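You operate a simulated robot arm through the tools that you are given. There is no shell and no other tool. Be economical: measure what you need, move in short steps, check, and stop when the job is done.

You run a simulated two-armed robot. Do the job below in one go: nothing can be reset, and whatever is moved stays where it is left.

TASK
Hold the cream board, sand its filler flat, then sponge the dust off.
Fine: Black block for the filler; wet the teal sponge in the blue water tray. Both go back where they lay. Spill a teaspoon at most, drop nothing, leave nothing switched on.

Only the result counts: the job must be done as asked and must still hold three seconds after the hand-in. Knocking over, shifting, dropping, spilling or breaking anything else fails it.

THE ROBOT
Two 7-joint arms with two-finger parallel grippers on one trunk, on a base that drives. Base frame: it is fixed to the floor where the robot stands at the start and does not move with it; the origin is under the middle of the robot, x ahead of it, y to its left, z up. Lengths are in mm, angles in degrees, forces in N, time in s.
The left shoulder is at the start at [70, 134, 1151], the right one opposite. With the tool pointing down near the work surface each hand reaches from about 100 to 640 mm from the robot's upright axis, wherever it stands, measured 20 degrees to its own side. Places, roughly: black sanding block (9x6x5 cm) [500, 100, 800]; cream sample board (30x13x9 cm) [500, 400, 800]. Payload 1.57 kg a hand.
The TCP of each hand is the grasp point between the finger pads, 30 mm short of the fingertips. In the tool frame z runs along the fingers and y along their closing line. Largest opening 80 mm; finger width 17, thickness 12; the body of the gripper, 40 by 82 mm, starts 80 mm behind the TCP.
Orientation is that of the tool frame in the base frame, as a unit quaternion [x, y, z, w]. With the fingers straight down and closing along the base's y, the tool's x points along the base's -x, its y along +y and its z along -z.

THE INTERFACE
- The arms move only by the tool play_rows. It takes "left_rows", "right_rows" or both (then of equal length, played together; a hand with none holds still); each is a list of rows, each an object of numbers (a shift or turn left out is 0, a gripper value left out holds the last): "dx", "dy", "dz": the shift along the tool's x, y, z in mm; "ax", "ay", "az": the turn, a rotation vector about the tool's x, y, z in degrees; "hand": the finger opening in mm, from 0 to 80. In form: [{"dx": .., "dy": .., "dz": .., "ax": .., "ay": .., "az": .., "hand": ..}, ...]. A call has 1 to 8 rows; each row is the pose to reach, as a shift and turn from the pose commanded when the call began, along the tool's axes at that moment. A row lasts 0.2 s, in which the tool goes at most 50 mm and 8.6 degrees; a call with a longer step from one row to the next is refused whole, and so is a gripper value outside its range. Where a pose cannot be reached the arm comes as near as it can. A force on the tool above 40 N (or 10 N above the force at the start of the call, whichever is more), or a blocked arm, ends the call early, and 0.2 s more pass. Each finger travels about 153 mm/s and halts on what it meets, pressing with about 40 N; the grip force reading is that of the motor and also rises with nothing between the fingers. The clock runs only during rows and for 0.2 s after the last one: add rows that repeat a pose to give the fingers time. It gives the time, the measured TCP pose, the force on the tool (base axes), the opening and the grip force at its end, in the units of the frame above (readings bear some noise), with the torque about the TCP (base axes, N m) and any sound that the robot's microphone picked up.
- Cameras (640 x 400 px; columns grow to the right, rows downward): "scene" is now at [140.7, 0.6, 1375.6]; the picture's right is [0.02, -1.00, 0.00], its down [-0.66, -0.02, -0.75] and it looks along [0.75, 0.02, -0.66] (base axes); focal length 258 px, centre (320, 200). "left" rides on the left gripper at [72, 7, -122] in its tool frame; the picture's right is [-0.09, 1.00, 0.00], its down [-0.84, -0.08, -0.54] and it looks along [-0.54, -0.05, 0.84] (tool axes); focal length 238 px, centre (320, 200). "right" rides on the right gripper at [72, -7, -122] in its tool frame; the picture's right is [0.09, 1.00, 0.00], its down [-0.84, 0.08, -0.54] and it looks along [-0.54, 0.05, 0.84] (tool axes); focal length 238 px, centre (320, 200). There is no depth. A picture from a camera that has moved, and an enlarged one, comes with that camera's place and axes in the base frame and with its lens. The place of the scene camera against the robot may be out by one fixed shift of up to 12 mm in any direction.
- get_image(camera): a new picture of that camera. The clock stands still meanwhile.
- move_column(by): slides the trunk up (or, below 0, down) by that many mm; the arms and the scene camera ride with it, the base frame stays. It gives what a move gives, with no picture.
- base_move(legs): drives the robot by 1 to 6 legs, each [ahead, left, turn to the left] in mm, mm and degrees, along the robot's own axes; the way and the turn of a leg run together, so that a leg with both is an arc; at most 1500 mm and 180 degrees a leg. The arms and the cameras ride along, it lands a little off, and it stops where it bumps. It gives what a move gives.
- head_to(pan, tilt): turns the head with the scene camera to pan (to the left, within 86 degrees either way) and tilt (down, from -29 to 69), counted from straight ahead of the robot. It gives what a move gives.
- inspect(camera, box): a new picture of the part [left, top, right, bottom] of that camera's present view, enlarged. The clock stands still meanwhile.
- sign_off(): hands the job in; it is judged then, once.

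Work in short steps. Places have to be worked out from the pictures, the camera data and where the tool is seen: move nearer, look again, correct. Check each grasp and each placing, and mend what went wrong. You have 120 turns and 88 pictures in all, those below and enlarged ones among them. Open the grippers and draw the arms clear of the work before you hand the job in, unless the task says otherwise; then end with one line.

The tools are called as name(argument=value, ...) on one line, values as JSON. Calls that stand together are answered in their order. play_rows: Moves the arms, as the interface text tells. Its arguments: {"type":"object","properties":{"left_rows":{"type":"array","items":{"type":"object","properties":{"dx":{"type":"number"},"dy":{"type":"number"},"dz":{"type":"number"},"ax":{"type":"number"},"ay":{"type":"number"},"az":{"type":"number"},"hand":{"type":"number"}}}},"right_rows":{"type":"array","items":{"type":"object","properties":{"dx":{"type":"number"},"dy":{"type":"number"},"dz":{"type":"number"},"ax":{"type":"number"},"ay":{"type":"number"},"az":{"type":"number"},"hand":{"type":"number"}}}}},"required":[]} The other tools are called the same way: move_column (by) slides the trunk up or down; base_move (legs) drives the base; head_to (pan, tilt) turns the head that bears the scene camera; get_image (camera) takes a picture; inspect (camera, box) takes an enlarged picture of a part of a camera's view; sign_off () hands the job in.

At the start:

```text
clock: 0.0
left_tool_pos: [424.3, 308.5, 1129.8]
left_ee_rot: [0.0, 1.0, 0.0, -0.001]
left_force: [-0.5, 1.1, 0.0]
left_moment: [-0.01, 0.01, 0.01]
left_gripper_width: 79.9
left_grip_force: 0.2
right_tool_pos: [447.0, -48.5, 1027.5]
right_ee_rot: [0.0, 1.0, 0.0, 0.0]
right_force: [1.0, -0.2, 0.1]
right_moment: [0.01, 0.03, 0.04]
right_gripper_width: 79.8
right_grip_force: 0.0
trunk travel left (down, up): [-725.0, 215.0]
robot x, y, heading: [-3.3, 0.1, 0.1]
head pan, tilt: [1.4, 41.3]
```

scene: 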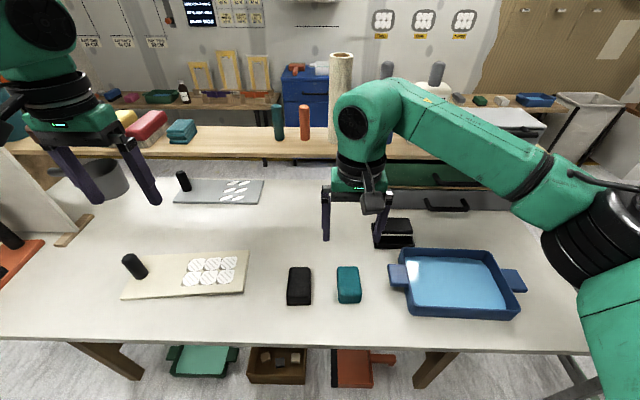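
right: 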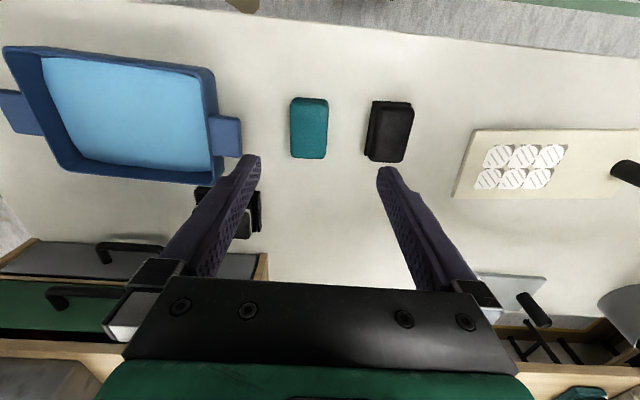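
left: 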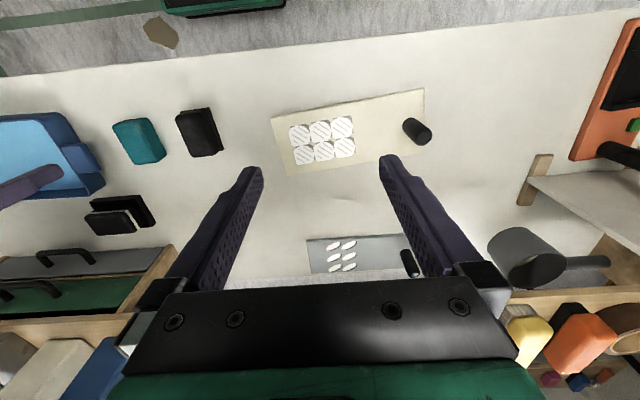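

I see the cream board with a black post, six filler patches, the black block, teal sponge and blue tray. I'll enlarge these to see detail.

inspect(camera="scene", box=[100, 220, 380, 320])

inspect(camera="right", box=[260, 60, 640, 220])

inspect(camera="scene", box=[320, 200, 540, 330])

```text
2.29 times, centred on (240, 270) of scene
camera zoom: at [140.7, 0.6, 1375.6], right [0.02, -1.0, 0.0], down [-0.66, -0.02, -0.75], along [0.75, 0.02, -0.66], focal length 590 px, centre (503, 40)
```

zoom: 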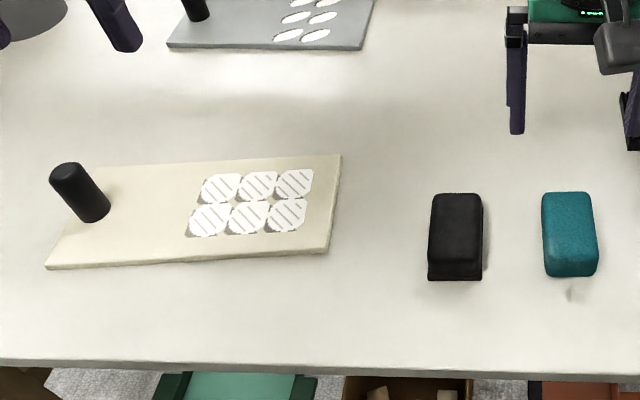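

```text
1.68 times, centred on (450, 140) of right
camera zoom: at [374.5, -54.3, 1150.3], right [-0.09, 1.0, 0.0], down [0.84, 0.08, 0.54], along [0.54, 0.05, -0.84], focal length 401 px, centre (101, 301)
```

zoom: 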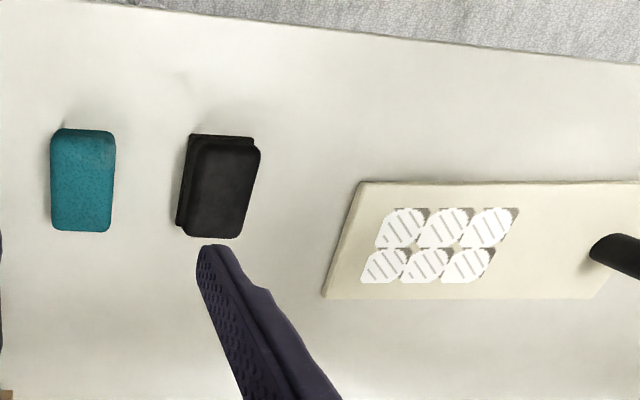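

```text
2.91 times, centred on (430, 265) of scene
camera zoom: at [140.7, 0.6, 1375.6], right [0.02, -1.0, 0.0], down [-0.66, -0.02, -0.75], along [0.75, 0.02, -0.66], focal length 751 px, centre (0, 11)
```

zoom: 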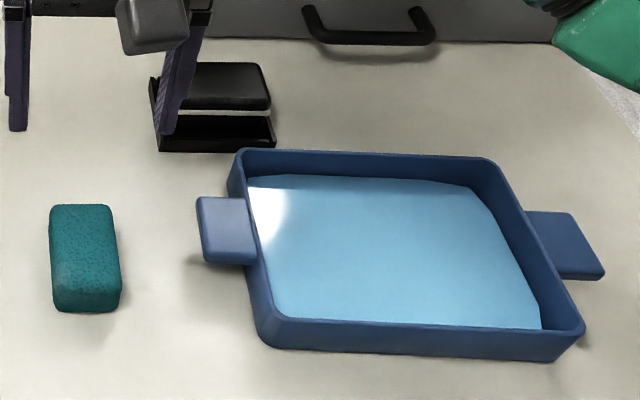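

Estimates: block top centre ≈ (478, 59), sponge ≈ (477, -61), post ≈ (496, 482), patches around (516, 300), with the board yawed about 7°. The right arm would not reach the patches from here, so I plan to drive left about 150 mm. First I look at the floor on the left.

head_to(pan=75, tilt=50)

get_image(camera="scene")

```text
clock: 1.5
left_tool_pos: [427.8, 308.4, 1129.9]
left_ee_rot: [-0.001, 1.0, 0.0, -0.001]
left_force: [0.2, -0.3, 0.3]
left_moment: [-0.01, 0.03, -0.04]
left_gripper_width: 80.0
left_grip_force: 0.1
right_tool_pos: [446.2, -47.0, 1026.8]
right_ee_rot: [0.001, 1.0, 0.0, 0.0]
right_force: [0.6, 0.4, -0.1]
right_moment: [-0.02, -0.01, 0.0]
right_gripper_width: 80.0
right_grip_force: 0.0
trunk travel left (down, up): [-725.0, 215.0]
robot x, y, heading: [-2.6, 1.7, 0.2]
head pan, tilt: [75.0, 50.0]
```

```text
81 pictures are left
camera scene: at [76.6, 72.9, 1363.5], right [0.97, -0.26, 0.0], down [-0.2, -0.74, -0.64], along [0.17, 0.62, -0.77], focal length 258 px, centre (320, 200)
```

scene: 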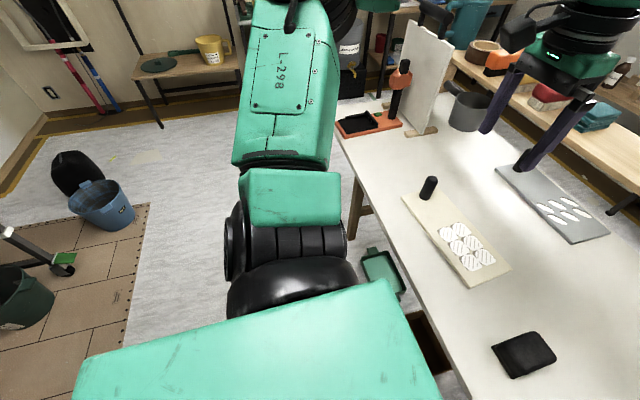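

The floor to the left is clear. I drive 150 mm left and turn the head back to the table.

base_move(legs=[[0, 150, 0]])

head_to(pan=5, tilt=50)

get_image(camera="left")

get_image(camera="right")

get_image(camera="scene")

```text
clock: 2.8
left_tool_pos: [427.3, 455.2, 1130.7]
left_ee_rot: [0.0, 1.0, 0.001, 0.0]
left_force: [0.3, -0.3, 0.3]
left_moment: [0.01, 0.02, -0.06]
left_gripper_width: 80.0
left_grip_force: 0.0
right_tool_pos: [446.7, 100.7, 1026.7]
right_ee_rot: [0.002, 1.0, 0.001, 0.001]
right_force: [-0.2, -0.3, -0.6]
right_moment: [-0.01, -0.01, 0.01]
right_gripper_width: 80.2
right_grip_force: 0.1
trunk travel left (down, up): [-725.0, 215.0]
robot x, y, heading: [0.8, 150.0, 0.0]
head pan, tilt: [75.0, 50.0]
```

```text
clock: 4.2
left_tool_pos: [427.9, 456.4, 1129.8]
left_ee_rot: [0.0, 1.0, 0.0, -0.001]
left_force: [-0.5, -0.9, 0.5]
left_moment: [-0.02, -0.06, 0.03]
left_gripper_width: 80.0
left_grip_force: 0.2
right_tool_pos: [447.1, 101.5, 1027.8]
right_ee_rot: [0.0, 1.0, 0.0, 0.0]
right_force: [-0.1, -0.2, 0.0]
right_moment: [0.02, 0.0, -0.03]
right_gripper_width: 79.9
right_grip_force: 0.1
trunk travel left (down, up): [-725.0, 215.0]
robot x, y, heading: [0.1, 150.2, -0.2]
head pan, tilt: [5.0, 50.0]
```

```text
80 pictures are left
camera left: at [355.1, 464.2, 1251.4], right [0.09, 1.0, 0.0], down [0.84, -0.08, 0.54], along [0.54, -0.05, -0.84], focal length 238 px, centre (320, 200)
```

left: 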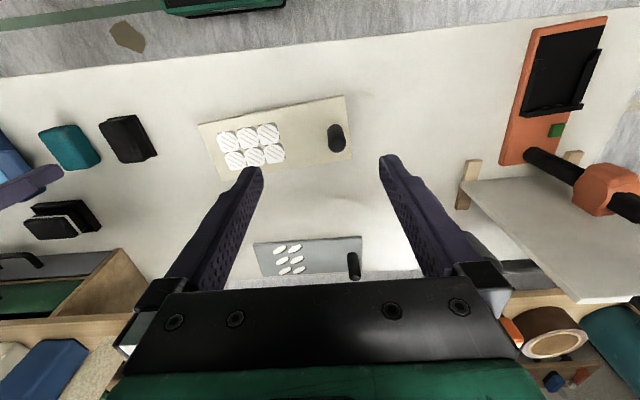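

```text
79 pictures are left
camera right: at [374.6, 95.2, 1150.3], right [-0.09, 1.0, 0.0], down [0.84, 0.08, 0.54], along [0.54, 0.05, -0.84], focal length 238 px, centre (320, 200)
```

right: 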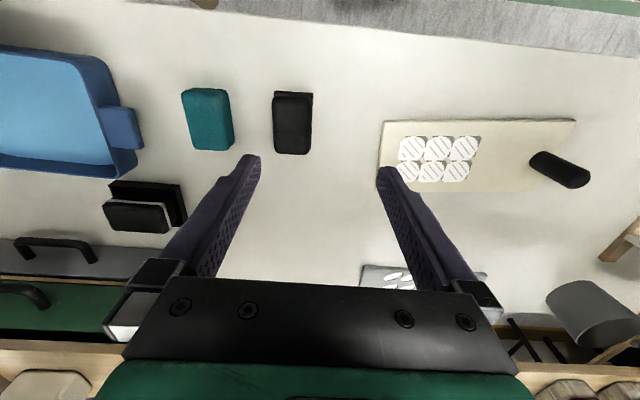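

```text
78 pictures are left
camera scene: at [133.5, 155.4, 1363.4], right [0.09, -1.0, 0.0], down [-0.76, -0.07, -0.64], along [0.64, 0.06, -0.77], focal length 258 px, centre (320, 200)
```

scene: 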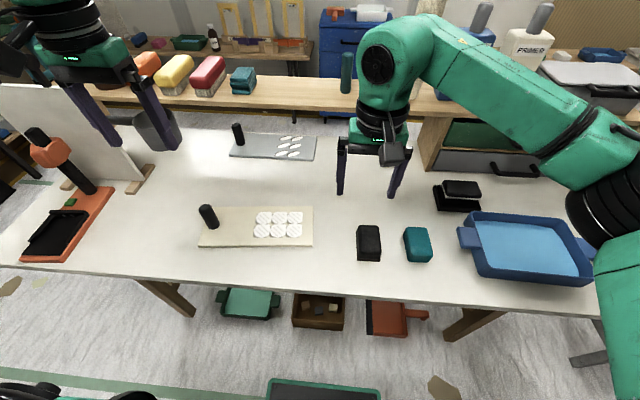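

Post top puts at ≈ (499, 483) with top z ≈ 850. I move the left hand above it (TCP z ≈ 915) and look.

play_rows(left_rows=[{"dx": -14, "dy": 5, "dz": 40}, {"dx": -28, "dy": 10, "dz": 80}, {"dx": -42, "dy": 16, "dz": 120}, {"dx": -56, "dy": 21, "dz": 160}, {"dx": -70, "dy": 26, "dz": 200}, {"dx": -70, "dy": 26, "dz": 215}])

get_image(camera="left")

```text
clock: 5.6
left_tool_pos: [499.1, 483.0, 914.4]
left_ee_rot: [0.001, 1.0, -0.001, 0.001]
left_force: [0.0, -0.1, -1.3]
left_moment: [0.03, 0.05, 0.02]
left_gripper_width: 80.0
left_grip_force: 0.0
right_tool_pos: [447.0, 101.5, 1027.5]
right_ee_rot: [0.0, 1.0, 0.0, 0.0]
right_force: [-0.2, -0.2, 1.3]
right_moment: [0.02, -0.01, -0.01]
right_gripper_width: 80.1
right_grip_force: 0.0
trunk travel left (down, up): [-725.0, 215.0]
robot x, y, heading: [-1.6, 152.5, -0.2]
head pan, tilt: [5.0, 50.0]
```

```text
77 pictures are left
camera left: at [426.5, 489.5, 1035.8], right [0.09, 1.0, 0.0], down [0.84, -0.08, 0.54], along [0.54, -0.05, -0.84], focal length 238 px, centre (320, 200)
```

left: 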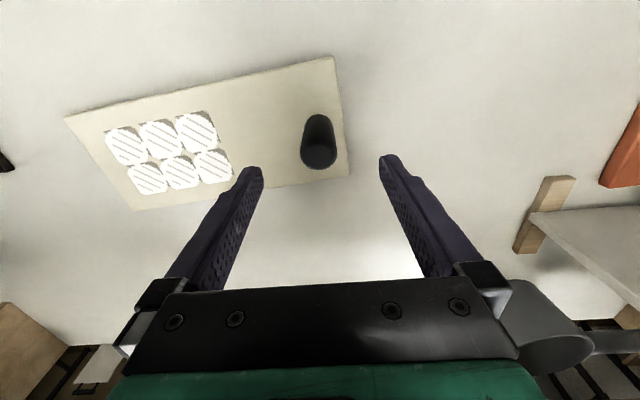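

Post is centred at (499, 482) under the hand. I descend 92 mm and close in the next call.

play_rows(left_rows=[{"dz": 40}, {"dz": 75}, {"dz": 92}, {"dz": 92}])

get_image(camera="left")

```text
clock: 6.6
left_tool_pos: [497.0, 483.8, 820.8]
left_ee_rot: [0.001, 1.0, 0.0, 0.001]
left_force: [-0.3, -0.5, 0.5]
left_moment: [-0.01, 0.0, -0.05]
left_gripper_width: 79.8
left_grip_force: 0.0
right_tool_pos: [448.7, 101.7, 1027.5]
right_ee_rot: [0.0, 1.0, -0.001, 0.0]
right_force: [-0.1, 0.9, -0.3]
right_moment: [-0.02, -0.01, -0.02]
right_gripper_width: 80.1
right_grip_force: 0.0
trunk travel left (down, up): [-725.0, 215.0]
robot x, y, heading: [1.5, 152.1, -0.2]
head pan, tilt: [5.0, 50.0]
```

```text
76 pictures are left
camera left: at [425.7, 490.6, 943.4], right [0.09, 1.0, 0.0], down [0.84, -0.08, 0.54], along [0.54, -0.05, -0.84], focal length 238 px, centre (320, 200)
```

left: 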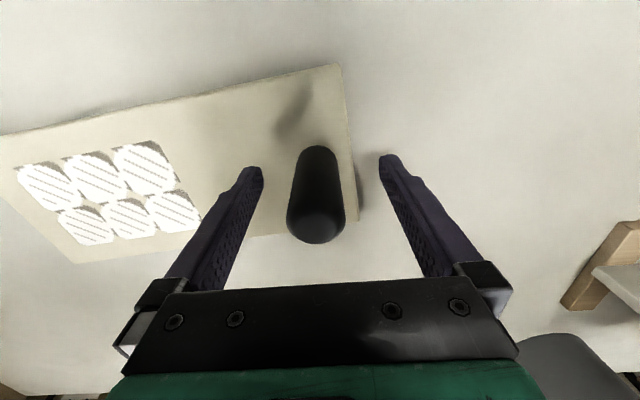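

The post stands between the fingers at the TCP. I close the left fingers.

play_rows(left_rows=[{"hand": 50}, {"hand": 35}, {"hand": 25}, {"hand": 20}, {"hand": 20}])

```text
clock: 7.8
left_tool_pos: [498.2, 482.3, 822.7]
left_ee_rot: [0.001, 1.0, -0.001, 0.0]
left_force: [-0.5, -0.7, 0.7]
left_moment: [-0.02, -0.01, -0.08]
left_gripper_width: 31.4
left_grip_force: 40.4
right_tool_pos: [447.2, 100.8, 1028.9]
right_ee_rot: [0.001, 1.0, -0.001, 0.0]
right_force: [-0.1, -0.1, 0.5]
right_moment: [0.01, -0.01, -0.01]
right_gripper_width: 80.2
right_grip_force: 0.1
trunk travel left (down, up): [-725.0, 215.0]
robot x, y, heading: [1.3, 147.7, 0.1]
head pan, tilt: [5.0, 50.0]
```

The post is gripped (31 mm, 40 N). Now I bring the right hand above the block at ≈ (471, 61).

play_rows(right_rows=[{"dx": -8, "dy": -13, "dz": 40}, {"dx": -16, "dy": -26, "dz": 80}, {"dx": -24, "dy": -40, "dz": 120}, {"dx": -24, "dy": -40, "dz": 140}, {"dx": -24, "dy": -40, "dz": 140}])

get_image(camera="right")

```text
clock: 9.0
left_tool_pos: [497.6, 483.7, 822.6]
left_ee_rot: [0.0, 1.0, -0.001, -0.001]
left_force: [-0.5, -0.8, -0.1]
left_moment: [-0.06, -0.08, -0.07]
left_gripper_width: 31.1
left_grip_force: 39.8
right_tool_pos: [471.6, 62.8, 888.1]
right_ee_rot: [0.0, 1.0, 0.0, 0.0]
right_force: [0.3, 0.4, 0.1]
right_moment: [-0.01, 0.0, -0.01]
right_gripper_width: 79.9
right_grip_force: 0.0
trunk travel left (down, up): [-725.0, 215.0]
robot x, y, heading: [2.3, 152.9, -0.2]
head pan, tilt: [5.0, 50.0]
```

```text
75 pictures are left
camera right: at [398.8, 56.2, 1010.9], right [-0.09, 1.0, 0.0], down [0.84, 0.08, 0.54], along [0.54, 0.05, -0.84], focal length 238 px, centre (320, 200)
```

right: 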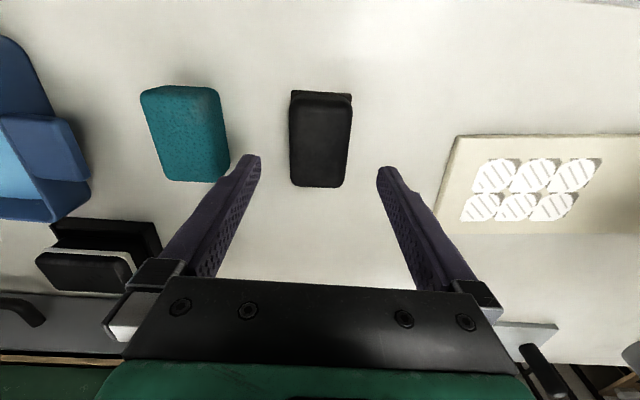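

Block centre ≈ (472, 63), yaw ≈ +4°, right under the hand. I descend to TCP z ≈ 800 with a 4° turn.

play_rows(right_rows=[{"dz": 40, "az": -4}, {"dz": 70, "az": -4}, {"dz": 87, "az": -4}, {"dz": 87, "az": -4}])

get_image(camera="right")

```text
clock: 10.0
left_tool_pos: [498.0, 483.3, 822.3]
left_ee_rot: [0.0, 1.0, 0.0, 0.0]
left_force: [-0.3, 0.4, 0.9]
left_moment: [-0.07, 0.01, -0.1]
left_gripper_width: 31.2
left_grip_force: 39.6
right_tool_pos: [471.0, 61.5, 802.0]
right_ee_rot: [-0.034, 0.999, -0.001, 0.0]
right_force: [-0.7, 0.2, -0.3]
right_moment: [0.01, -0.02, 0.0]
right_gripper_width: 80.0
right_grip_force: 0.1
trunk travel left (down, up): [-725.0, 215.0]
robot x, y, heading: [-0.8, 151.4, 0.1]
head pan, tilt: [5.0, 50.0]
```

```text
74 pictures are left
camera right: at [399.0, 50.3, 923.9], right [-0.16, 0.99, 0.0], down [0.83, 0.13, 0.54], along [0.54, 0.09, -0.84], focal length 238 px, centre (320, 200)
```

right: 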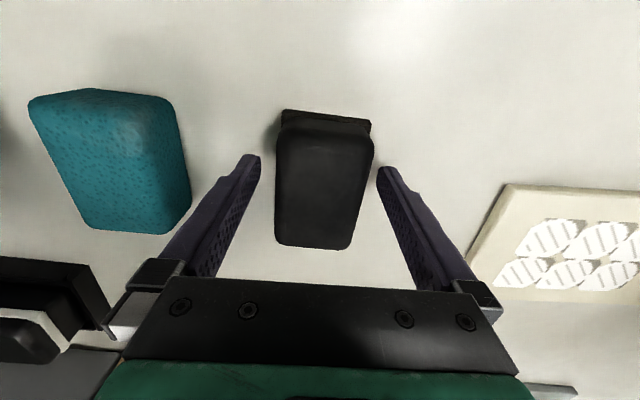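

Fingers straddle the block, well centred and aligned. I close.

play_rows(right_rows=[{"hand": 60}, {"hand": 48}, {"hand": 42}, {"hand": 42}])

```text
clock: 11.0
left_tool_pos: [497.0, 483.1, 822.5]
left_ee_rot: [0.001, 1.0, 0.0, 0.0]
left_force: [-0.5, 1.3, 0.9]
left_moment: [-0.08, -0.02, -0.11]
left_gripper_width: 31.0
left_grip_force: 39.6
right_tool_pos: [470.4, 61.3, 802.1]
right_ee_rot: [-0.034, 0.999, 0.001, 0.0]
right_force: [-0.2, -0.2, 0.1]
right_moment: [-0.03, -0.02, 0.0]
right_gripper_width: 55.1
right_grip_force: 40.5
trunk travel left (down, up): [-725.0, 215.0]
robot x, y, heading: [-1.3, 150.3, 0.4]
head pan, tilt: [5.0, 50.0]
```

Block gripped at 55 mm. I lift it 80 mm and look at it and the board.

play_rows(right_rows=[{"dz": -20}, {"dz": -50}, {"dz": -80}, {"dz": -80}])

get_image(camera="right")

inspect(camera="scene", box=[180, 150, 440, 300])

```text
clock: 12.0
left_tool_pos: [498.0, 483.4, 821.9]
left_ee_rot: [0.001, 1.0, 0.0, 0.0]
left_force: [-0.6, 0.1, 0.5]
left_moment: [-0.08, -0.02, -0.07]
left_gripper_width: 31.0
left_grip_force: 40.2
right_tool_pos: [471.1, 61.5, 881.4]
right_ee_rot: [-0.034, 0.999, 0.0, 0.0]
right_force: [0.4, -0.4, -1.2]
right_moment: [0.0, 0.01, 0.03]
right_gripper_width: 55.2
right_grip_force: 40.1
trunk travel left (down, up): [-725.0, 215.0]
robot x, y, heading: [-3.8, 145.4, -0.2]
head pan, tilt: [5.0, 50.0]
```

```text
73 pictures are left
camera right: at [398.4, 50.7, 1003.5], right [-0.16, 0.99, 0.0], down [0.83, 0.13, 0.54], along [0.54, 0.09, -0.84], focal length 238 px, centre (320, 200)
```

right: 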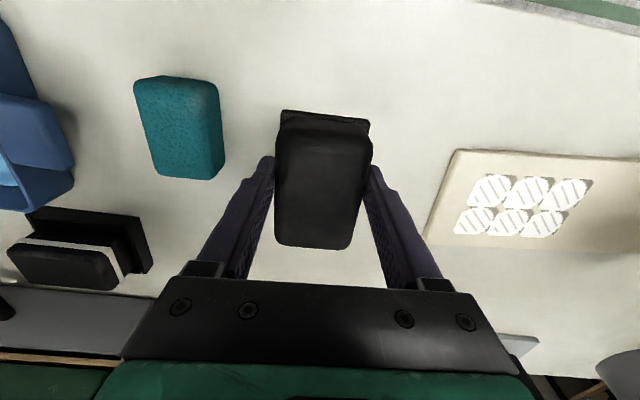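

```text
2.46 times, centred on (310, 225) of scene
camera zoom: at [133.4, 155.1, 1363.4], right [0.09, -1.0, 0.0], down [-0.76, -0.07, -0.64], along [0.64, 0.05, -0.77], focal length 636 px, centre (345, 138)
```

zoom: 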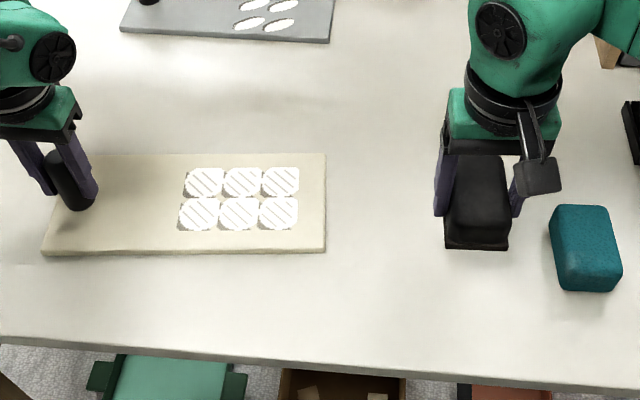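

The block hangs straight; patch cluster centre computes to ≈ (519, 304) on a board yawed ≈ 7.5°. I carry the block above it at z ≈ 860, turning to the board's yaw.

play_rows(right_rows=[{"dx": -10, "dy": 40, "dz": 0, "az": -1}, {"dx": -20, "dy": 80, "dz": 0, "az": -2}, {"dx": -32, "dy": 120, "dz": 0, "az": -3}, {"dx": -42, "dy": 160, "dz": 0, "az": -3.5}, {"dx": -53, "dy": 200, "dz": 0, "az": -3.5}, {"dx": -63, "dy": 238, "dz": 20, "az": -3.5}, {"dx": -63, "dy": 238, "dz": 20, "az": -3.5}])

get_image(camera="right")

inspect(camera="scene", box=[180, 150, 440, 300])

```text
clock: 13.6
left_tool_pos: [498.0, 483.9, 823.1]
left_ee_rot: [0.001, 1.0, 0.0, -0.001]
left_force: [0.8, -0.6, 1.4]
left_moment: [0.2, 0.09, 0.02]
left_gripper_width: 31.7
left_grip_force: 40.3
right_tool_pos: [488.6, 277.1, 869.6]
right_ee_rot: [-0.066, 0.998, 0.0, 0.001]
right_force: [-1.1, 0.8, -1.0]
right_moment: [-0.03, -0.01, 0.04]
right_gripper_width: 55.5
right_grip_force: 40.5
right hand out of reach, approached as far as the arm can: row 5, 6, 7
trunk travel left (down, up): [-725.0, 215.0]
robot x, y, heading: [5.2, 151.9, -0.3]
head pan, tilt: [5.0, 50.0]
```

```text
71 pictures are left
camera right: at [416.7, 260.7, 991.2], right [-0.22, 0.98, 0.0], down [0.82, 0.18, 0.54], along [0.53, 0.12, -0.84], focal length 238 px, centre (320, 200)
```

right: 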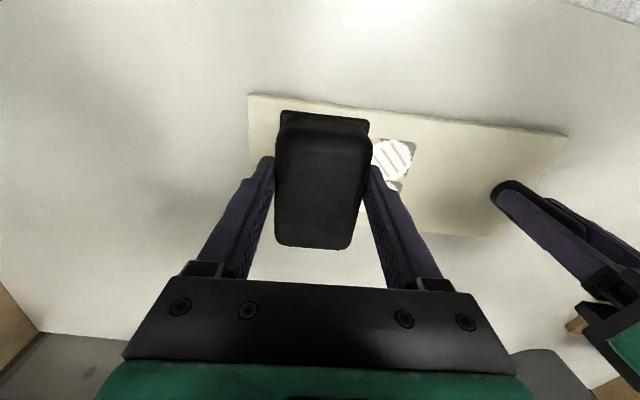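

```text
2.46 times, centred on (310, 225) of scene
camera zoom: at [132.9, 155.8, 1363.5], right [0.09, -1.0, 0.0], down [-0.76, -0.07, -0.64], along [0.64, 0.05, -0.77], focal length 636 px, centre (345, 138)
```

zoom: 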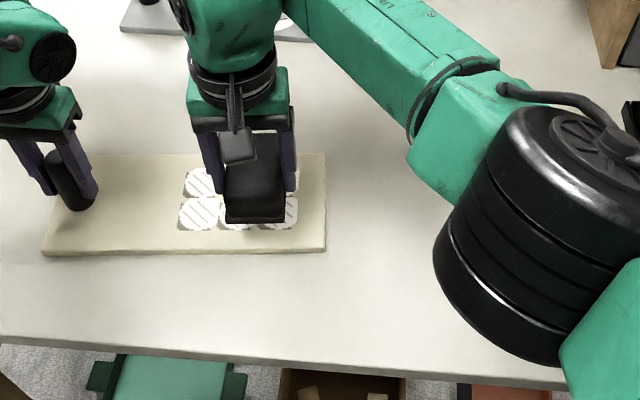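

The right arm falls short here (reached (489, 277)). I release the post, lift the left hand, pull the right back and up, then shift the base further left.

play_rows(left_rows=[{"hand": 55}, {"hand": 80}, {"hand": 80}, {"dz": -40}, {"dz": -80}, {"dz": -110}])

play_rows(right_rows=[{"dx": 25, "dy": -30, "dz": -30}, {"dx": 60, "dy": -60, "dz": -60}, {"dx": 90, "dy": -75, "dz": -90}, {"dx": 90, "dy": -75, "dz": -90}])

```text
clock: 15.0
left_tool_pos: [497.0, 483.9, 932.0]
left_ee_rot: [0.0, 1.0, 0.0, 0.0]
left_force: [0.1, -0.3, 0.2]
left_moment: [0.03, 0.03, 0.0]
left_gripper_width: 79.8
left_grip_force: 0.0
right_tool_pos: [487.8, 276.2, 867.5]
right_ee_rot: [-0.065, 0.998, 0.001, 0.001]
right_force: [0.2, 0.6, -1.6]
right_moment: [-0.05, 0.01, -0.02]
right_gripper_width: 55.2
right_grip_force: 40.2
trunk travel left (down, up): [-725.0, 215.0]
robot x, y, heading: [4.3, 152.5, -0.1]
head pan, tilt: [5.0, 50.0]
```

```text
refused: row 2 steps farther than a row can; nothing moved
```

A step was too long; I split it.

play_rows(right_rows=[{"dx": 25, "dy": -25, "dz": -25}, {"dx": 50, "dy": -50, "dz": -50}, {"dx": 75, "dy": -70, "dz": -75}, {"dx": 90, "dy": -75, "dz": -95}, {"dx": 90, "dy": -75, "dz": -95}])

```text
clock: 16.2
left_tool_pos: [497.9, 484.2, 929.9]
left_ee_rot: [0.0, 1.0, 0.0, -0.001]
left_force: [0.7, 0.4, -0.2]
left_moment: [0.01, 0.01, -0.01]
left_gripper_width: 80.1
left_grip_force: 0.0
right_tool_pos: [410.8, 192.5, 965.1]
right_ee_rot: [-0.063, 0.998, 0.0, 0.0]
right_force: [-1.1, -1.1, -1.2]
right_moment: [-0.04, 0.03, -0.02]
right_gripper_width: 55.3
right_grip_force: 40.2
trunk travel left (down, up): [-725.0, 215.0]
robot x, y, heading: [2.4, 147.1, 0.0]
head pan, tilt: [5.0, 50.0]
```

Both hands are clear. I lower the trunk 40 mm and drive 130 mm left; the panel on the left stands beyond y ≈ 790, so it is clear.

move_column(by=-40)

base_move(legs=[[0, 130, 0]])

get_image(camera="scene")

```text
clock: 17.1
left_tool_pos: [496.4, 483.3, 890.7]
left_ee_rot: [0.001, 1.0, 0.0, 0.0]
left_force: [0.0, 0.1, -0.2]
left_moment: [0.0, 0.0, 0.02]
left_gripper_width: 80.1
left_grip_force: 0.0
right_tool_pos: [411.0, 192.6, 923.0]
right_ee_rot: [-0.065, 0.998, 0.0, 0.0]
right_force: [-0.7, -0.2, -1.7]
right_moment: [-0.02, 0.0, -0.01]
right_gripper_width: 55.3
right_grip_force: 40.0
trunk travel left (down, up): [-685.0, 255.0]
robot x, y, heading: [-1.2, 150.2, -0.3]
head pan, tilt: [5.0, 50.0]
```

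```text
clock: 18.4
left_tool_pos: [497.0, 613.4, 891.6]
left_ee_rot: [0.002, 1.0, 0.001, 0.001]
left_force: [-0.4, 0.5, -1.2]
left_moment: [0.01, -0.02, 0.0]
left_gripper_width: 80.2
left_grip_force: 0.1
right_tool_pos: [409.9, 322.9, 924.3]
right_ee_rot: [-0.062, 0.998, 0.0, 0.0]
right_force: [0.3, -0.9, -1.2]
right_moment: [0.0, 0.01, -0.01]
right_gripper_width: 55.3
right_grip_force: 40.3
trunk travel left (down, up): [-685.0, 255.0]
robot x, y, heading: [-2.1, 280.2, -0.3]
head pan, tilt: [5.0, 50.0]
```

```text
69 pictures are left
camera scene: at [133.9, 285.6, 1323.4], right [0.08, -1.0, 0.0], down [-0.76, -0.06, -0.64], along [0.64, 0.05, -0.77], focal length 258 px, centre (320, 200)
```

scene: 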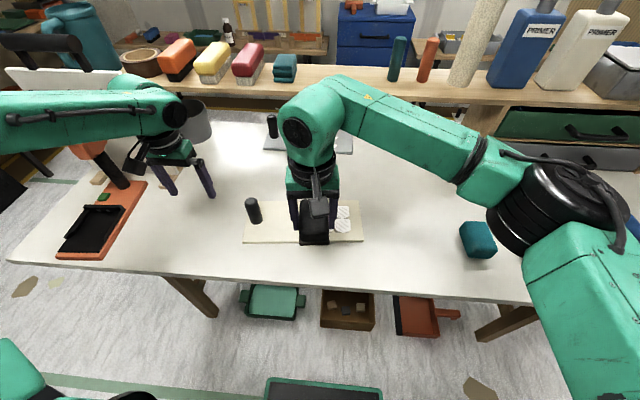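

Base is at y = 280. I bring the left hand back over the post and down to z ≈ 822.

play_rows(left_rows=[{"dx": -1, "dy": -45}, {"dx": -1, "dy": -90}, {"dx": -1, "dy": -130}, {"dx": -1, "dy": -130}])

get_image(camera="left")

```text
clock: 19.4
left_tool_pos: [496.9, 482.8, 893.0]
left_ee_rot: [0.002, 1.0, 0.0, 0.0]
left_force: [0.6, 0.2, -0.2]
left_moment: [-0.03, -0.01, -0.02]
left_gripper_width: 79.9
left_grip_force: 0.1
right_tool_pos: [409.9, 323.7, 923.1]
right_ee_rot: [-0.064, 0.998, 0.0, 0.0]
right_force: [-0.6, 0.3, -1.4]
right_moment: [-0.02, -0.01, -0.03]
right_gripper_width: 55.3
right_grip_force: 40.2
trunk travel left (down, up): [-685.0, 255.0]
robot x, y, heading: [2.3, 281.1, -0.0]
head pan, tilt: [5.0, 50.0]
```

```text
68 pictures are left
camera left: at [425.4, 490.0, 1013.9], right [0.1, 1.0, 0.0], down [0.84, -0.08, 0.54], along [0.54, -0.05, -0.84], focal length 238 px, centre (320, 200)
```

left: 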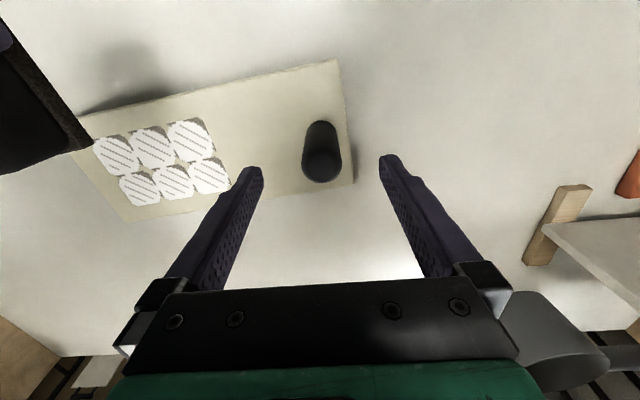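

Post centred again. Descend 70 mm and close.

play_rows(left_rows=[{"dx": -1, "dz": 40}, {"dx": -1, "dz": 70}, {"dx": -1, "dz": 70, "hand": 55}, {"dx": -1, "dz": 70, "hand": 35}, {"dx": -1, "dz": 70, "hand": 22}, {"dx": -1, "dz": 70, "hand": 20}])

```text
clock: 20.8
left_tool_pos: [500.1, 483.8, 822.2]
left_ee_rot: [0.002, 1.0, 0.0, 0.0]
left_force: [-0.1, -0.2, 0.4]
left_moment: [-0.03, -0.09, -0.04]
left_gripper_width: 31.3
left_grip_force: 40.3
right_tool_pos: [411.1, 324.0, 923.6]
right_ee_rot: [-0.063, 0.998, 0.0, 0.0]
right_force: [-0.3, -0.1, -1.4]
right_moment: [-0.01, 0.02, -0.03]
right_gripper_width: 55.5
right_grip_force: 39.2
trunk travel left (down, up): [-685.0, 255.0]
robot x, y, heading: [-0.3, 284.8, -0.2]
head pan, tilt: [5.0, 50.0]
```

Left hand holds the post again. I bring the block over the cluster centre (518, 306), bottom about 30 mm above.

play_rows(right_rows=[{"dx": -35, "dy": -10, "dz": 15}, {"dx": -70, "dy": -20, "dz": 30}, {"dx": -105, "dy": -31, "dz": 50}, {"dx": -105, "dy": -31, "dz": 73}, {"dx": -105, "dy": -31, "dz": 73}])

get_image(camera="right")

inspect(camera="scene", box=[220, 160, 400, 270])

```text
clock: 22.0
left_tool_pos: [500.0, 482.1, 820.3]
left_ee_rot: [0.002, 1.0, 0.0, -0.001]
left_force: [-0.8, -0.1, -0.5]
left_moment: [-0.02, -0.12, 0.01]
left_gripper_width: 31.4
left_grip_force: 39.9
right_tool_pos: [518.0, 305.8, 852.1]
right_ee_rot: [-0.064, 0.998, -0.001, 0.0]
right_force: [0.2, 0.2, -1.1]
right_moment: [0.01, 0.01, -0.02]
right_gripper_width: 55.1
right_grip_force: 39.7
trunk travel left (down, up): [-685.0, 255.0]
robot x, y, heading: [2.6, 284.6, -0.1]
head pan, tilt: [5.0, 50.0]
```

```text
67 pictures are left
camera right: at [446.8, 290.8, 973.7], right [-0.22, 0.98, 0.0], down [0.82, 0.18, 0.54], along [0.53, 0.12, -0.84], focal length 238 px, centre (320, 200)
```

right: 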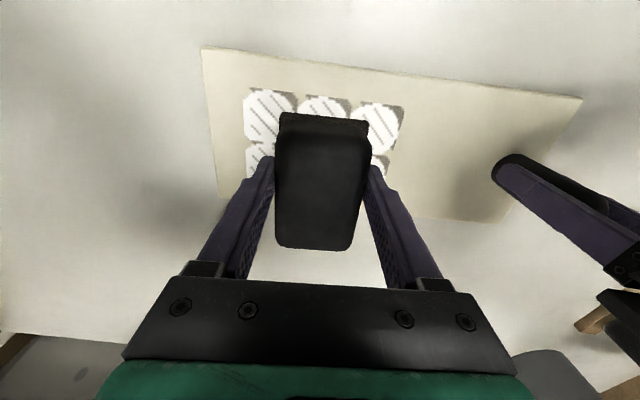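

```text
3.56 times, centred on (310, 215) of scene
camera zoom: at [134.1, 286.8, 1323.4], right [0.08, -1.0, 0.0], down [-0.76, -0.06, -0.64], along [0.64, 0.05, -0.77], focal length 918 px, centre (356, 147)
```

zoom: 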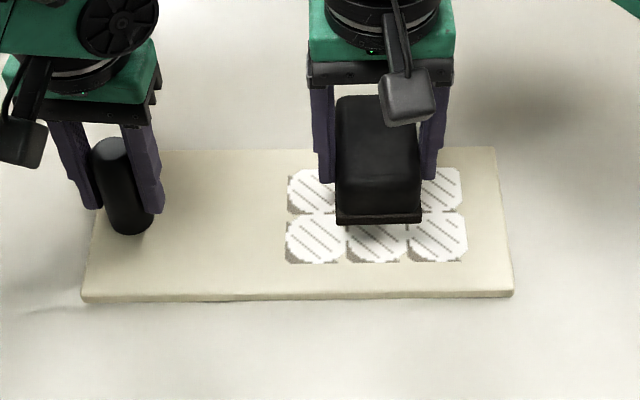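

The block sits over the cluster centre, aligned to the board. I descend stepwise seeking contact.

play_rows(right_rows=[{"dz": 15}, {"dz": 25}, {"dz": 27}, {"dz": 27}])

play_rows(right_rows=[{"dz": 1}, {"dz": 2}, {"dz": 2}])

play_rows(right_rows=[{"dz": 1}, {"dz": 2}, {"dz": 2}])

```text
clock: 23.0
left_tool_pos: [499.6, 482.6, 821.0]
left_ee_rot: [0.002, 1.0, -0.001, 0.0]
left_force: [0.2, -0.3, -0.1]
left_moment: [-0.03, -0.13, -0.11]
left_gripper_width: 31.0
left_grip_force: 40.6
right_tool_pos: [517.9, 306.6, 823.7]
right_ee_rot: [-0.063, 0.998, 0.0, 0.001]
right_force: [0.0, -0.3, -1.2]
right_moment: [-0.02, -0.01, 0.01]
right_gripper_width: 55.2
right_grip_force: 40.6
trunk travel left (down, up): [-685.0, 255.0]
robot x, y, heading: [0.2, 278.9, -0.3]
head pan, tilt: [5.0, 50.0]
```

```text
clock: 23.8
left_tool_pos: [498.4, 482.9, 821.2]
left_ee_rot: [0.003, 1.0, 0.0, 0.0]
left_force: [-0.1, -0.2, -0.2]
left_moment: [-0.02, -0.08, -0.12]
left_gripper_width: 31.2
left_grip_force: 40.5
right_tool_pos: [518.7, 307.2, 823.0]
right_ee_rot: [-0.062, 0.998, 0.0, 0.001]
right_force: [0.2, -0.7, -1.4]
right_moment: [-0.02, -0.01, 0.0]
right_gripper_width: 55.3
right_grip_force: 40.1
trunk travel left (down, up): [-685.0, 255.0]
robot x, y, heading: [5.0, 286.6, -0.0]
head pan, tilt: [5.0, 50.0]
```

```text
clock: 24.6
left_tool_pos: [499.9, 482.8, 821.7]
left_ee_rot: [0.002, 1.0, 0.0, 0.0]
left_force: [-0.2, -0.8, 0.3]
left_moment: [-0.03, -0.09, -0.07]
left_gripper_width: 31.0
left_grip_force: 40.1
right_tool_pos: [519.2, 305.9, 818.8]
right_ee_rot: [-0.063, 0.998, 0.0, 0.0]
right_force: [0.4, 0.9, -2.4]
right_moment: [0.01, 0.0, 0.01]
right_gripper_width: 55.1
right_grip_force: 39.8
trunk travel left (down, up): [-685.0, 255.0]
robot x, y, heading: [2.7, 281.2, -0.2]
head pan, tilt: [5.0, 50.0]
```

No contact at bottom ≈ 779. Continue down in 1.5 mm steps.

play_rows(right_rows=[{"dz": 1}, {"dz": 1.5}, {"dz": 1.5}])

play_rows(right_rows=[{"dz": 1}, {"dz": 1.5}, {"dz": 1.5}])

```text
clock: 25.4
left_tool_pos: [499.9, 482.3, 821.0]
left_ee_rot: [0.001, 1.0, 0.0, 0.001]
left_force: [-0.1, 0.5, -0.1]
left_moment: [-0.05, -0.07, -0.08]
left_gripper_width: 31.1
left_grip_force: 39.9
right_tool_pos: [519.6, 306.2, 818.0]
right_ee_rot: [-0.063, 0.998, 0.0, 0.0]
right_force: [0.3, 0.7, -1.2]
right_moment: [-0.04, 0.02, 0.02]
right_gripper_width: 55.3
right_grip_force: 40.3
trunk travel left (down, up): [-685.0, 255.0]
robot x, y, heading: [1.7, 279.8, -0.2]
head pan, tilt: [5.0, 50.0]
```

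```text
clock: 26.2
left_tool_pos: [500.0, 483.1, 821.2]
left_ee_rot: [0.002, 1.0, 0.0, 0.0]
left_force: [-0.6, -1.2, -0.4]
left_moment: [0.0, -0.07, -0.08]
left_gripper_width: 31.2
left_grip_force: 39.7
right_tool_pos: [517.9, 306.5, 816.3]
right_ee_rot: [-0.063, 0.998, -0.001, 0.0]
right_force: [-0.9, -0.1, -1.2]
right_moment: [0.03, -0.01, 0.03]
right_gripper_width: 55.3
right_grip_force: 39.6
trunk travel left (down, up): [-685.0, 255.0]
robot x, y, heading: [-2.4, 281.9, -0.1]
head pan, tilt: [5.0, 50.0]
```

Still free at bottom ≈ 776. Continue.

play_rows(right_rows=[{"dz": 1}, {"dz": 1.5}, {"dz": 1.5}])

play_rows(right_rows=[{"dz": 1}, {"dz": 1.5}, {"dz": 1.5}])

```text
clock: 27.0
left_tool_pos: [499.8, 482.1, 821.5]
left_ee_rot: [0.001, 1.0, -0.001, 0.0]
left_force: [0.3, -0.8, -0.7]
left_moment: [-0.02, -0.08, -0.08]
left_gripper_width: 31.3
left_grip_force: 40.4
right_tool_pos: [518.8, 306.0, 814.1]
right_ee_rot: [-0.064, 0.998, 0.001, 0.0]
right_force: [-0.3, 0.6, -1.7]
right_moment: [0.02, -0.04, 0.02]
right_gripper_width: 55.1
right_grip_force: 40.3
trunk travel left (down, up): [-685.0, 255.0]
robot x, y, heading: [1.1, 283.7, -0.1]
head pan, tilt: [5.0, 50.0]
```

```text
clock: 27.8
left_tool_pos: [499.7, 484.3, 821.0]
left_ee_rot: [0.002, 1.0, 0.0, 0.0]
left_force: [-0.2, 0.4, -0.3]
left_moment: [-0.02, -0.06, -0.12]
left_gripper_width: 31.2
left_grip_force: 40.5
right_tool_pos: [518.2, 305.9, 814.7]
right_ee_rot: [-0.063, 0.998, 0.0, 0.0]
right_force: [0.1, -0.9, -1.4]
right_moment: [-0.03, -0.02, -0.02]
right_gripper_width: 55.2
right_grip_force: 40.5
trunk travel left (down, up): [-685.0, 255.0]
robot x, y, heading: [-1.4, 281.9, -0.3]
head pan, tilt: [5.0, 50.0]
```

Still free at bottom ≈ 773. Continue.

play_rows(right_rows=[{"dz": 1}, {"dz": 1.5}, {"dz": 1.5}])

play_rows(right_rows=[{"dz": 1}, {"dz": 1.5}, {"dz": 1.5}])

inspect(camera="scene", box=[220, 160, 400, 270])

```text
clock: 28.6
left_tool_pos: [499.9, 482.7, 820.1]
left_ee_rot: [0.002, 1.0, -0.001, 0.0]
left_force: [0.8, -0.1, -1.3]
left_moment: [0.01, -0.22, 0.03]
left_gripper_width: 31.1
left_grip_force: 40.3
right_tool_pos: [518.0, 306.5, 812.9]
right_ee_rot: [-0.063, 0.998, 0.0, 0.001]
right_force: [3.0, 0.0, 6.0]
right_moment: [-0.06, -0.12, -0.01]
right_gripper_width: 55.2
right_grip_force: 40.2
trunk travel left (down, up): [-685.0, 255.0]
robot x, y, heading: [0.5, 283.8, -0.1]
head pan, tilt: [5.0, 50.0]
```

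```text
clock: 29.4
left_tool_pos: [497.8, 483.0, 821.3]
left_ee_rot: [0.001, 1.0, 0.0, 0.0]
left_force: [2.1, 0.0, -14.0]
left_moment: [0.36, 0.08, 0.22]
left_gripper_width: 31.1
left_grip_force: 39.9
right_tool_pos: [516.2, 307.2, 813.1]
right_ee_rot: [-0.062, 0.998, 0.001, 0.001]
right_force: [1.9, -2.7, 34.7]
right_moment: [-0.07, 0.31, 0.27]
right_gripper_width: 55.6
right_grip_force: 39.9
trunk travel left (down, up): [-685.0, 255.0]
robot x, y, heading: [-0.8, 286.2, -0.3]
head pan, tilt: [5.0, 50.0]
```

```text
3.56 times, centred on (310, 215) of scene
camera zoom: at [131.2, 286.7, 1323.9], right [0.08, -1.0, 0.0], down [-0.76, -0.06, -0.64], along [0.64, 0.05, -0.76], focal length 918 px, centre (356, 147)
```

zoom: 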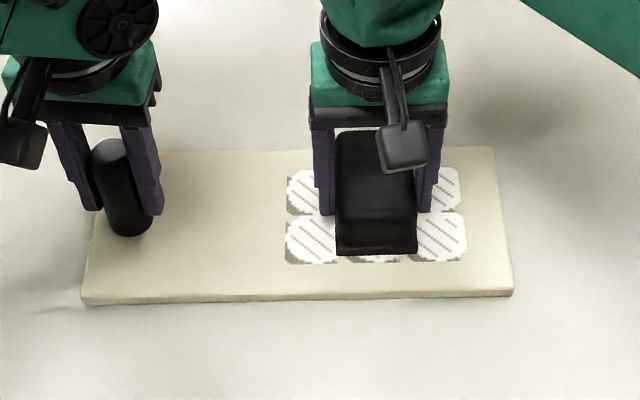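

Contact: 6 N then 35 N, so the surface is at about this height. I ease off 1 mm, shift the block 12 mm nearer (near patch edge was showing) and start a gentle stroke to the right.

play_rows(right_rows=[{"dz": -1}, {"dx": 6, "dz": -1}, {"dx": 12, "dz": -1}, {"dx": 12, "dy": -12, "dz": -1}, {"dx": 12, "dy": -24, "dz": -1}, {"dx": 12, "dy": -36, "dz": -1}, {"dx": 12, "dy": -46, "dz": -1}])

inspect(camera="scene", box=[220, 160, 400, 270])

```text
clock: 31.0
left_tool_pos: [498.8, 480.9, 822.2]
left_ee_rot: [0.002, 1.0, 0.0, 0.002]
left_force: [2.8, -20.4, -11.4]
left_moment: [0.99, -0.13, -0.14]
left_gripper_width: 31.0
left_grip_force: 40.4
right_tool_pos: [511.1, 258.8, 812.1]
right_ee_rot: [-0.062, 0.998, 0.002, 0.0]
right_force: [-2.8, 15.9, 19.3]
right_moment: [0.78, -0.15, 0.15]
right_gripper_width: 55.2
right_grip_force: 40.3
trunk travel left (down, up): [-685.0, 255.0]
robot x, y, heading: [3.3, 284.9, -0.1]
head pan, tilt: [5.0, 50.0]
```

```text
3.56 times, centred on (310, 215) of scene
camera zoom: at [132.2, 285.7, 1323.6], right [0.08, -1.0, 0.0], down [-0.76, -0.06, -0.64], along [0.64, 0.05, -0.77], focal length 918 px, centre (356, 147)
```

zoom: 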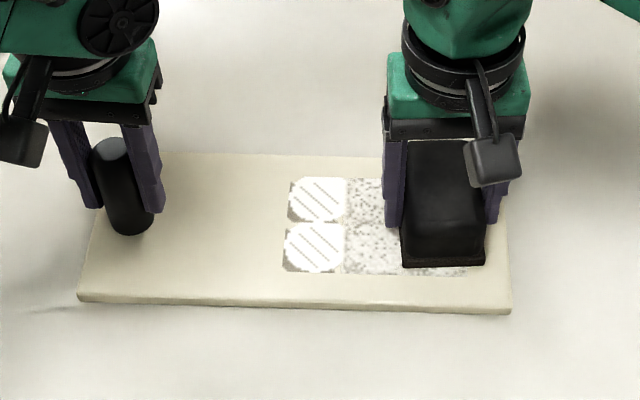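

Sanding works: patches turn to dust-speckled flat areas. The block is still ~6 mm short on the near edge, so I lift, shift 8 mm nearer, lower, and stroke left.

play_rows(right_rows=[{"dz": -4}, {"dx": 8, "dz": -4}, {"dx": 8, "dz": 0}, {"dx": 8, "dy": 18}, {"dx": 8, "dy": 36}, {"dx": 8, "dy": 54}, {"dx": 8, "dy": 72}, {"dx": 8, "dy": 90}])

inspect(camera="scene", box=[220, 160, 400, 270])

```text
clock: 32.8
left_tool_pos: [497.2, 484.3, 821.5]
left_ee_rot: [0.002, 1.0, -0.001, 0.0]
left_force: [1.5, 23.0, -5.0]
left_moment: [-1.26, -0.58, 0.11]
left_gripper_width: 30.7
left_grip_force: 40.2
right_tool_pos: [491.7, 348.3, 813.2]
right_ee_rot: [-0.063, 0.998, -0.001, 0.002]
right_force: [2.6, -18.8, 28.0]
right_moment: [-0.37, 0.08, 0.13]
right_gripper_width: 55.4
right_grip_force: 40.2
trunk travel left (down, up): [-685.0, 255.0]
robot x, y, heading: [4.8, 281.9, -0.3]
head pan, tilt: [5.0, 50.0]
```

```text
3.56 times, centred on (310, 215) of scene
camera zoom: at [131.1, 288.4, 1323.8], right [0.08, -1.0, 0.0], down [-0.76, -0.06, -0.64], along [0.64, 0.05, -0.76], focal length 918 px, centre (356, 147)
```

zoom: 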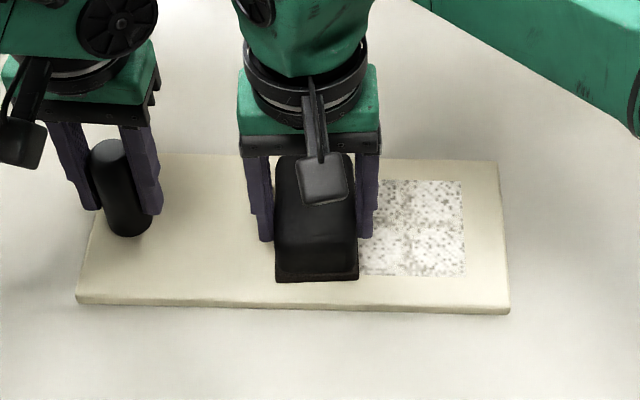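

All passed once. Another stroke right for evenness, same depth.

play_rows(right_rows=[{"dy": -15}, {"dy": -30}, {"dy": -45}, {"dy": -60}, {"dy": -75}, {"dy": -90}, {"dy": -92}])

inspect(camera="scene", box=[220, 160, 400, 270])

```text
clock: 34.4
left_tool_pos: [499.6, 482.8, 822.9]
left_ee_rot: [0.001, 1.0, 0.0, 0.001]
left_force: [0.4, -5.1, -0.5]
left_moment: [-0.58, 0.08, -0.15]
left_gripper_width: 31.2
left_grip_force: 39.9
right_tool_pos: [503.6, 255.2, 813.6]
right_ee_rot: [-0.063, 0.998, -0.001, 0.0]
right_force: [-0.7, 5.4, 5.7]
right_moment: [0.4, -0.15, 0.16]
right_gripper_width: 55.1
right_grip_force: 40.2
trunk travel left (down, up): [-685.0, 255.0]
robot x, y, heading: [-0.7, 280.8, -0.4]
head pan, tilt: [5.0, 50.0]
```

```text
3.56 times, centred on (310, 215) of scene
camera zoom: at [133.2, 286.8, 1323.5], right [0.08, -1.0, 0.0], down [-0.76, -0.06, -0.64], along [0.64, 0.05, -0.77], focal length 918 px, centre (356, 147)
```

zoom: 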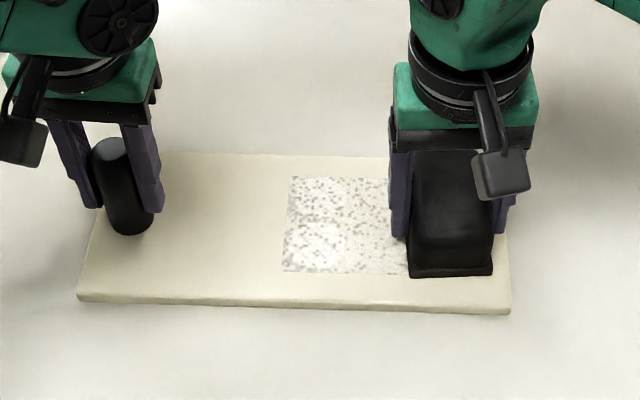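

Force dropped to 6 N, and some whiter spots remain on the left. Another round trip, 0.6 mm deeper.

play_rows(right_rows=[{"dz": 0.6}, {"dy": 15, "dz": 0.6}, {"dy": 30, "dz": 0.6}, {"dy": 45, "dz": 0.6}, {"dy": 60, "dz": 0.6}, {"dy": 75, "dz": 0.6}, {"dy": 92, "dz": 0.6}])

play_rows(right_rows=[{"dy": -15}, {"dy": -30}, {"dy": -45}, {"dy": -60}, {"dy": -75}, {"dy": -92}])

play_rows(right_rows=[{"dy": 15}, {"dy": 30}, {"dy": 45}, {"dy": 60}, {"dy": 75}, {"dy": 92}])

play_rows(right_rows=[{"dy": -15}, {"dy": -30}, {"dy": -45}, {"dy": -60}, {"dy": -75}, {"dy": -92}, {"dy": -92, "dz": -20}, {"dy": -92, "dz": -60}])

inspect(camera="scene", box=[220, 160, 400, 270])

```text
clock: 36.0
left_tool_pos: [497.5, 484.4, 821.6]
left_ee_rot: [0.001, 1.0, -0.001, 0.001]
left_force: [-0.1, 20.6, 0.8]
left_moment: [-0.67, -0.02, -0.04]
left_gripper_width: 31.0
left_grip_force: 40.6
right_tool_pos: [490.9, 349.2, 813.4]
right_ee_rot: [-0.064, 0.998, 0.0, 0.001]
right_force: [1.5, -12.3, 16.5]
right_moment: [-0.34, -0.16, 0.0]
right_gripper_width: 55.2
right_grip_force: 39.6
trunk travel left (down, up): [-685.0, 255.0]
robot x, y, heading: [3.8, 283.6, -0.2]
head pan, tilt: [5.0, 50.0]
```

```text
clock: 37.4
left_tool_pos: [498.5, 481.4, 821.7]
left_ee_rot: [0.003, 1.0, 0.0, 0.001]
left_force: [0.0, -21.0, -10.0]
left_moment: [0.86, -0.14, -0.15]
left_gripper_width: 31.1
left_grip_force: 40.2
right_tool_pos: [502.8, 256.2, 812.0]
right_ee_rot: [-0.063, 0.998, 0.001, 0.001]
right_force: [-1.2, 15.1, 21.3]
right_moment: [0.2, 0.18, -0.14]
right_gripper_width: 55.2
right_grip_force: 39.8
trunk travel left (down, up): [-685.0, 255.0]
robot x, y, heading: [0.9, 281.1, -0.4]
head pan, tilt: [5.0, 50.0]
```

```text
clock: 38.8
left_tool_pos: [497.4, 484.7, 822.3]
left_ee_rot: [0.001, 1.0, 0.0, 0.002]
left_force: [-0.5, 20.5, 0.2]
left_moment: [0.6, 0.29, -0.02]
left_gripper_width: 31.0
left_grip_force: 40.1
right_tool_pos: [490.2, 348.7, 812.6]
right_ee_rot: [-0.064, 0.998, -0.001, 0.001]
right_force: [1.5, -12.9, 19.0]
right_moment: [-0.33, -0.19, 0.01]
right_gripper_width: 55.0
right_grip_force: 40.0
trunk travel left (down, up): [-685.0, 255.0]
robot x, y, heading: [0.5, 281.0, -0.1]
head pan, tilt: [5.0, 50.0]
```

```text
clock: 40.6
left_tool_pos: [499.2, 484.4, 822.5]
left_ee_rot: [0.001, 1.0, 0.001, 0.002]
left_force: [2.2, 4.2, 10.3]
left_moment: [-0.91, 0.24, 0.17]
left_gripper_width: 31.0
left_grip_force: 39.8
right_tool_pos: [503.3, 256.6, 871.0]
right_ee_rot: [-0.063, 0.998, -0.001, 0.0]
right_force: [0.6, 1.0, -1.0]
right_moment: [-0.02, 0.03, -0.01]
right_gripper_width: 55.3
right_grip_force: 40.0
trunk travel left (down, up): [-685.0, 255.0]
robot x, y, heading: [-0.6, 286.4, -0.2]
head pan, tilt: [5.0, 50.0]
```

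```text
3.56 times, centred on (310, 215) of scene
camera zoom: at [133.0, 287.3, 1323.5], right [0.08, -1.0, 0.0], down [-0.76, -0.06, -0.64], along [0.64, 0.05, -0.77], focal length 918 px, centre (356, 147)
```

zoom: 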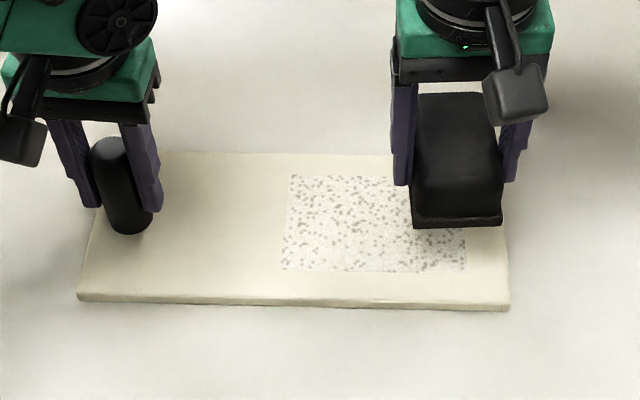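

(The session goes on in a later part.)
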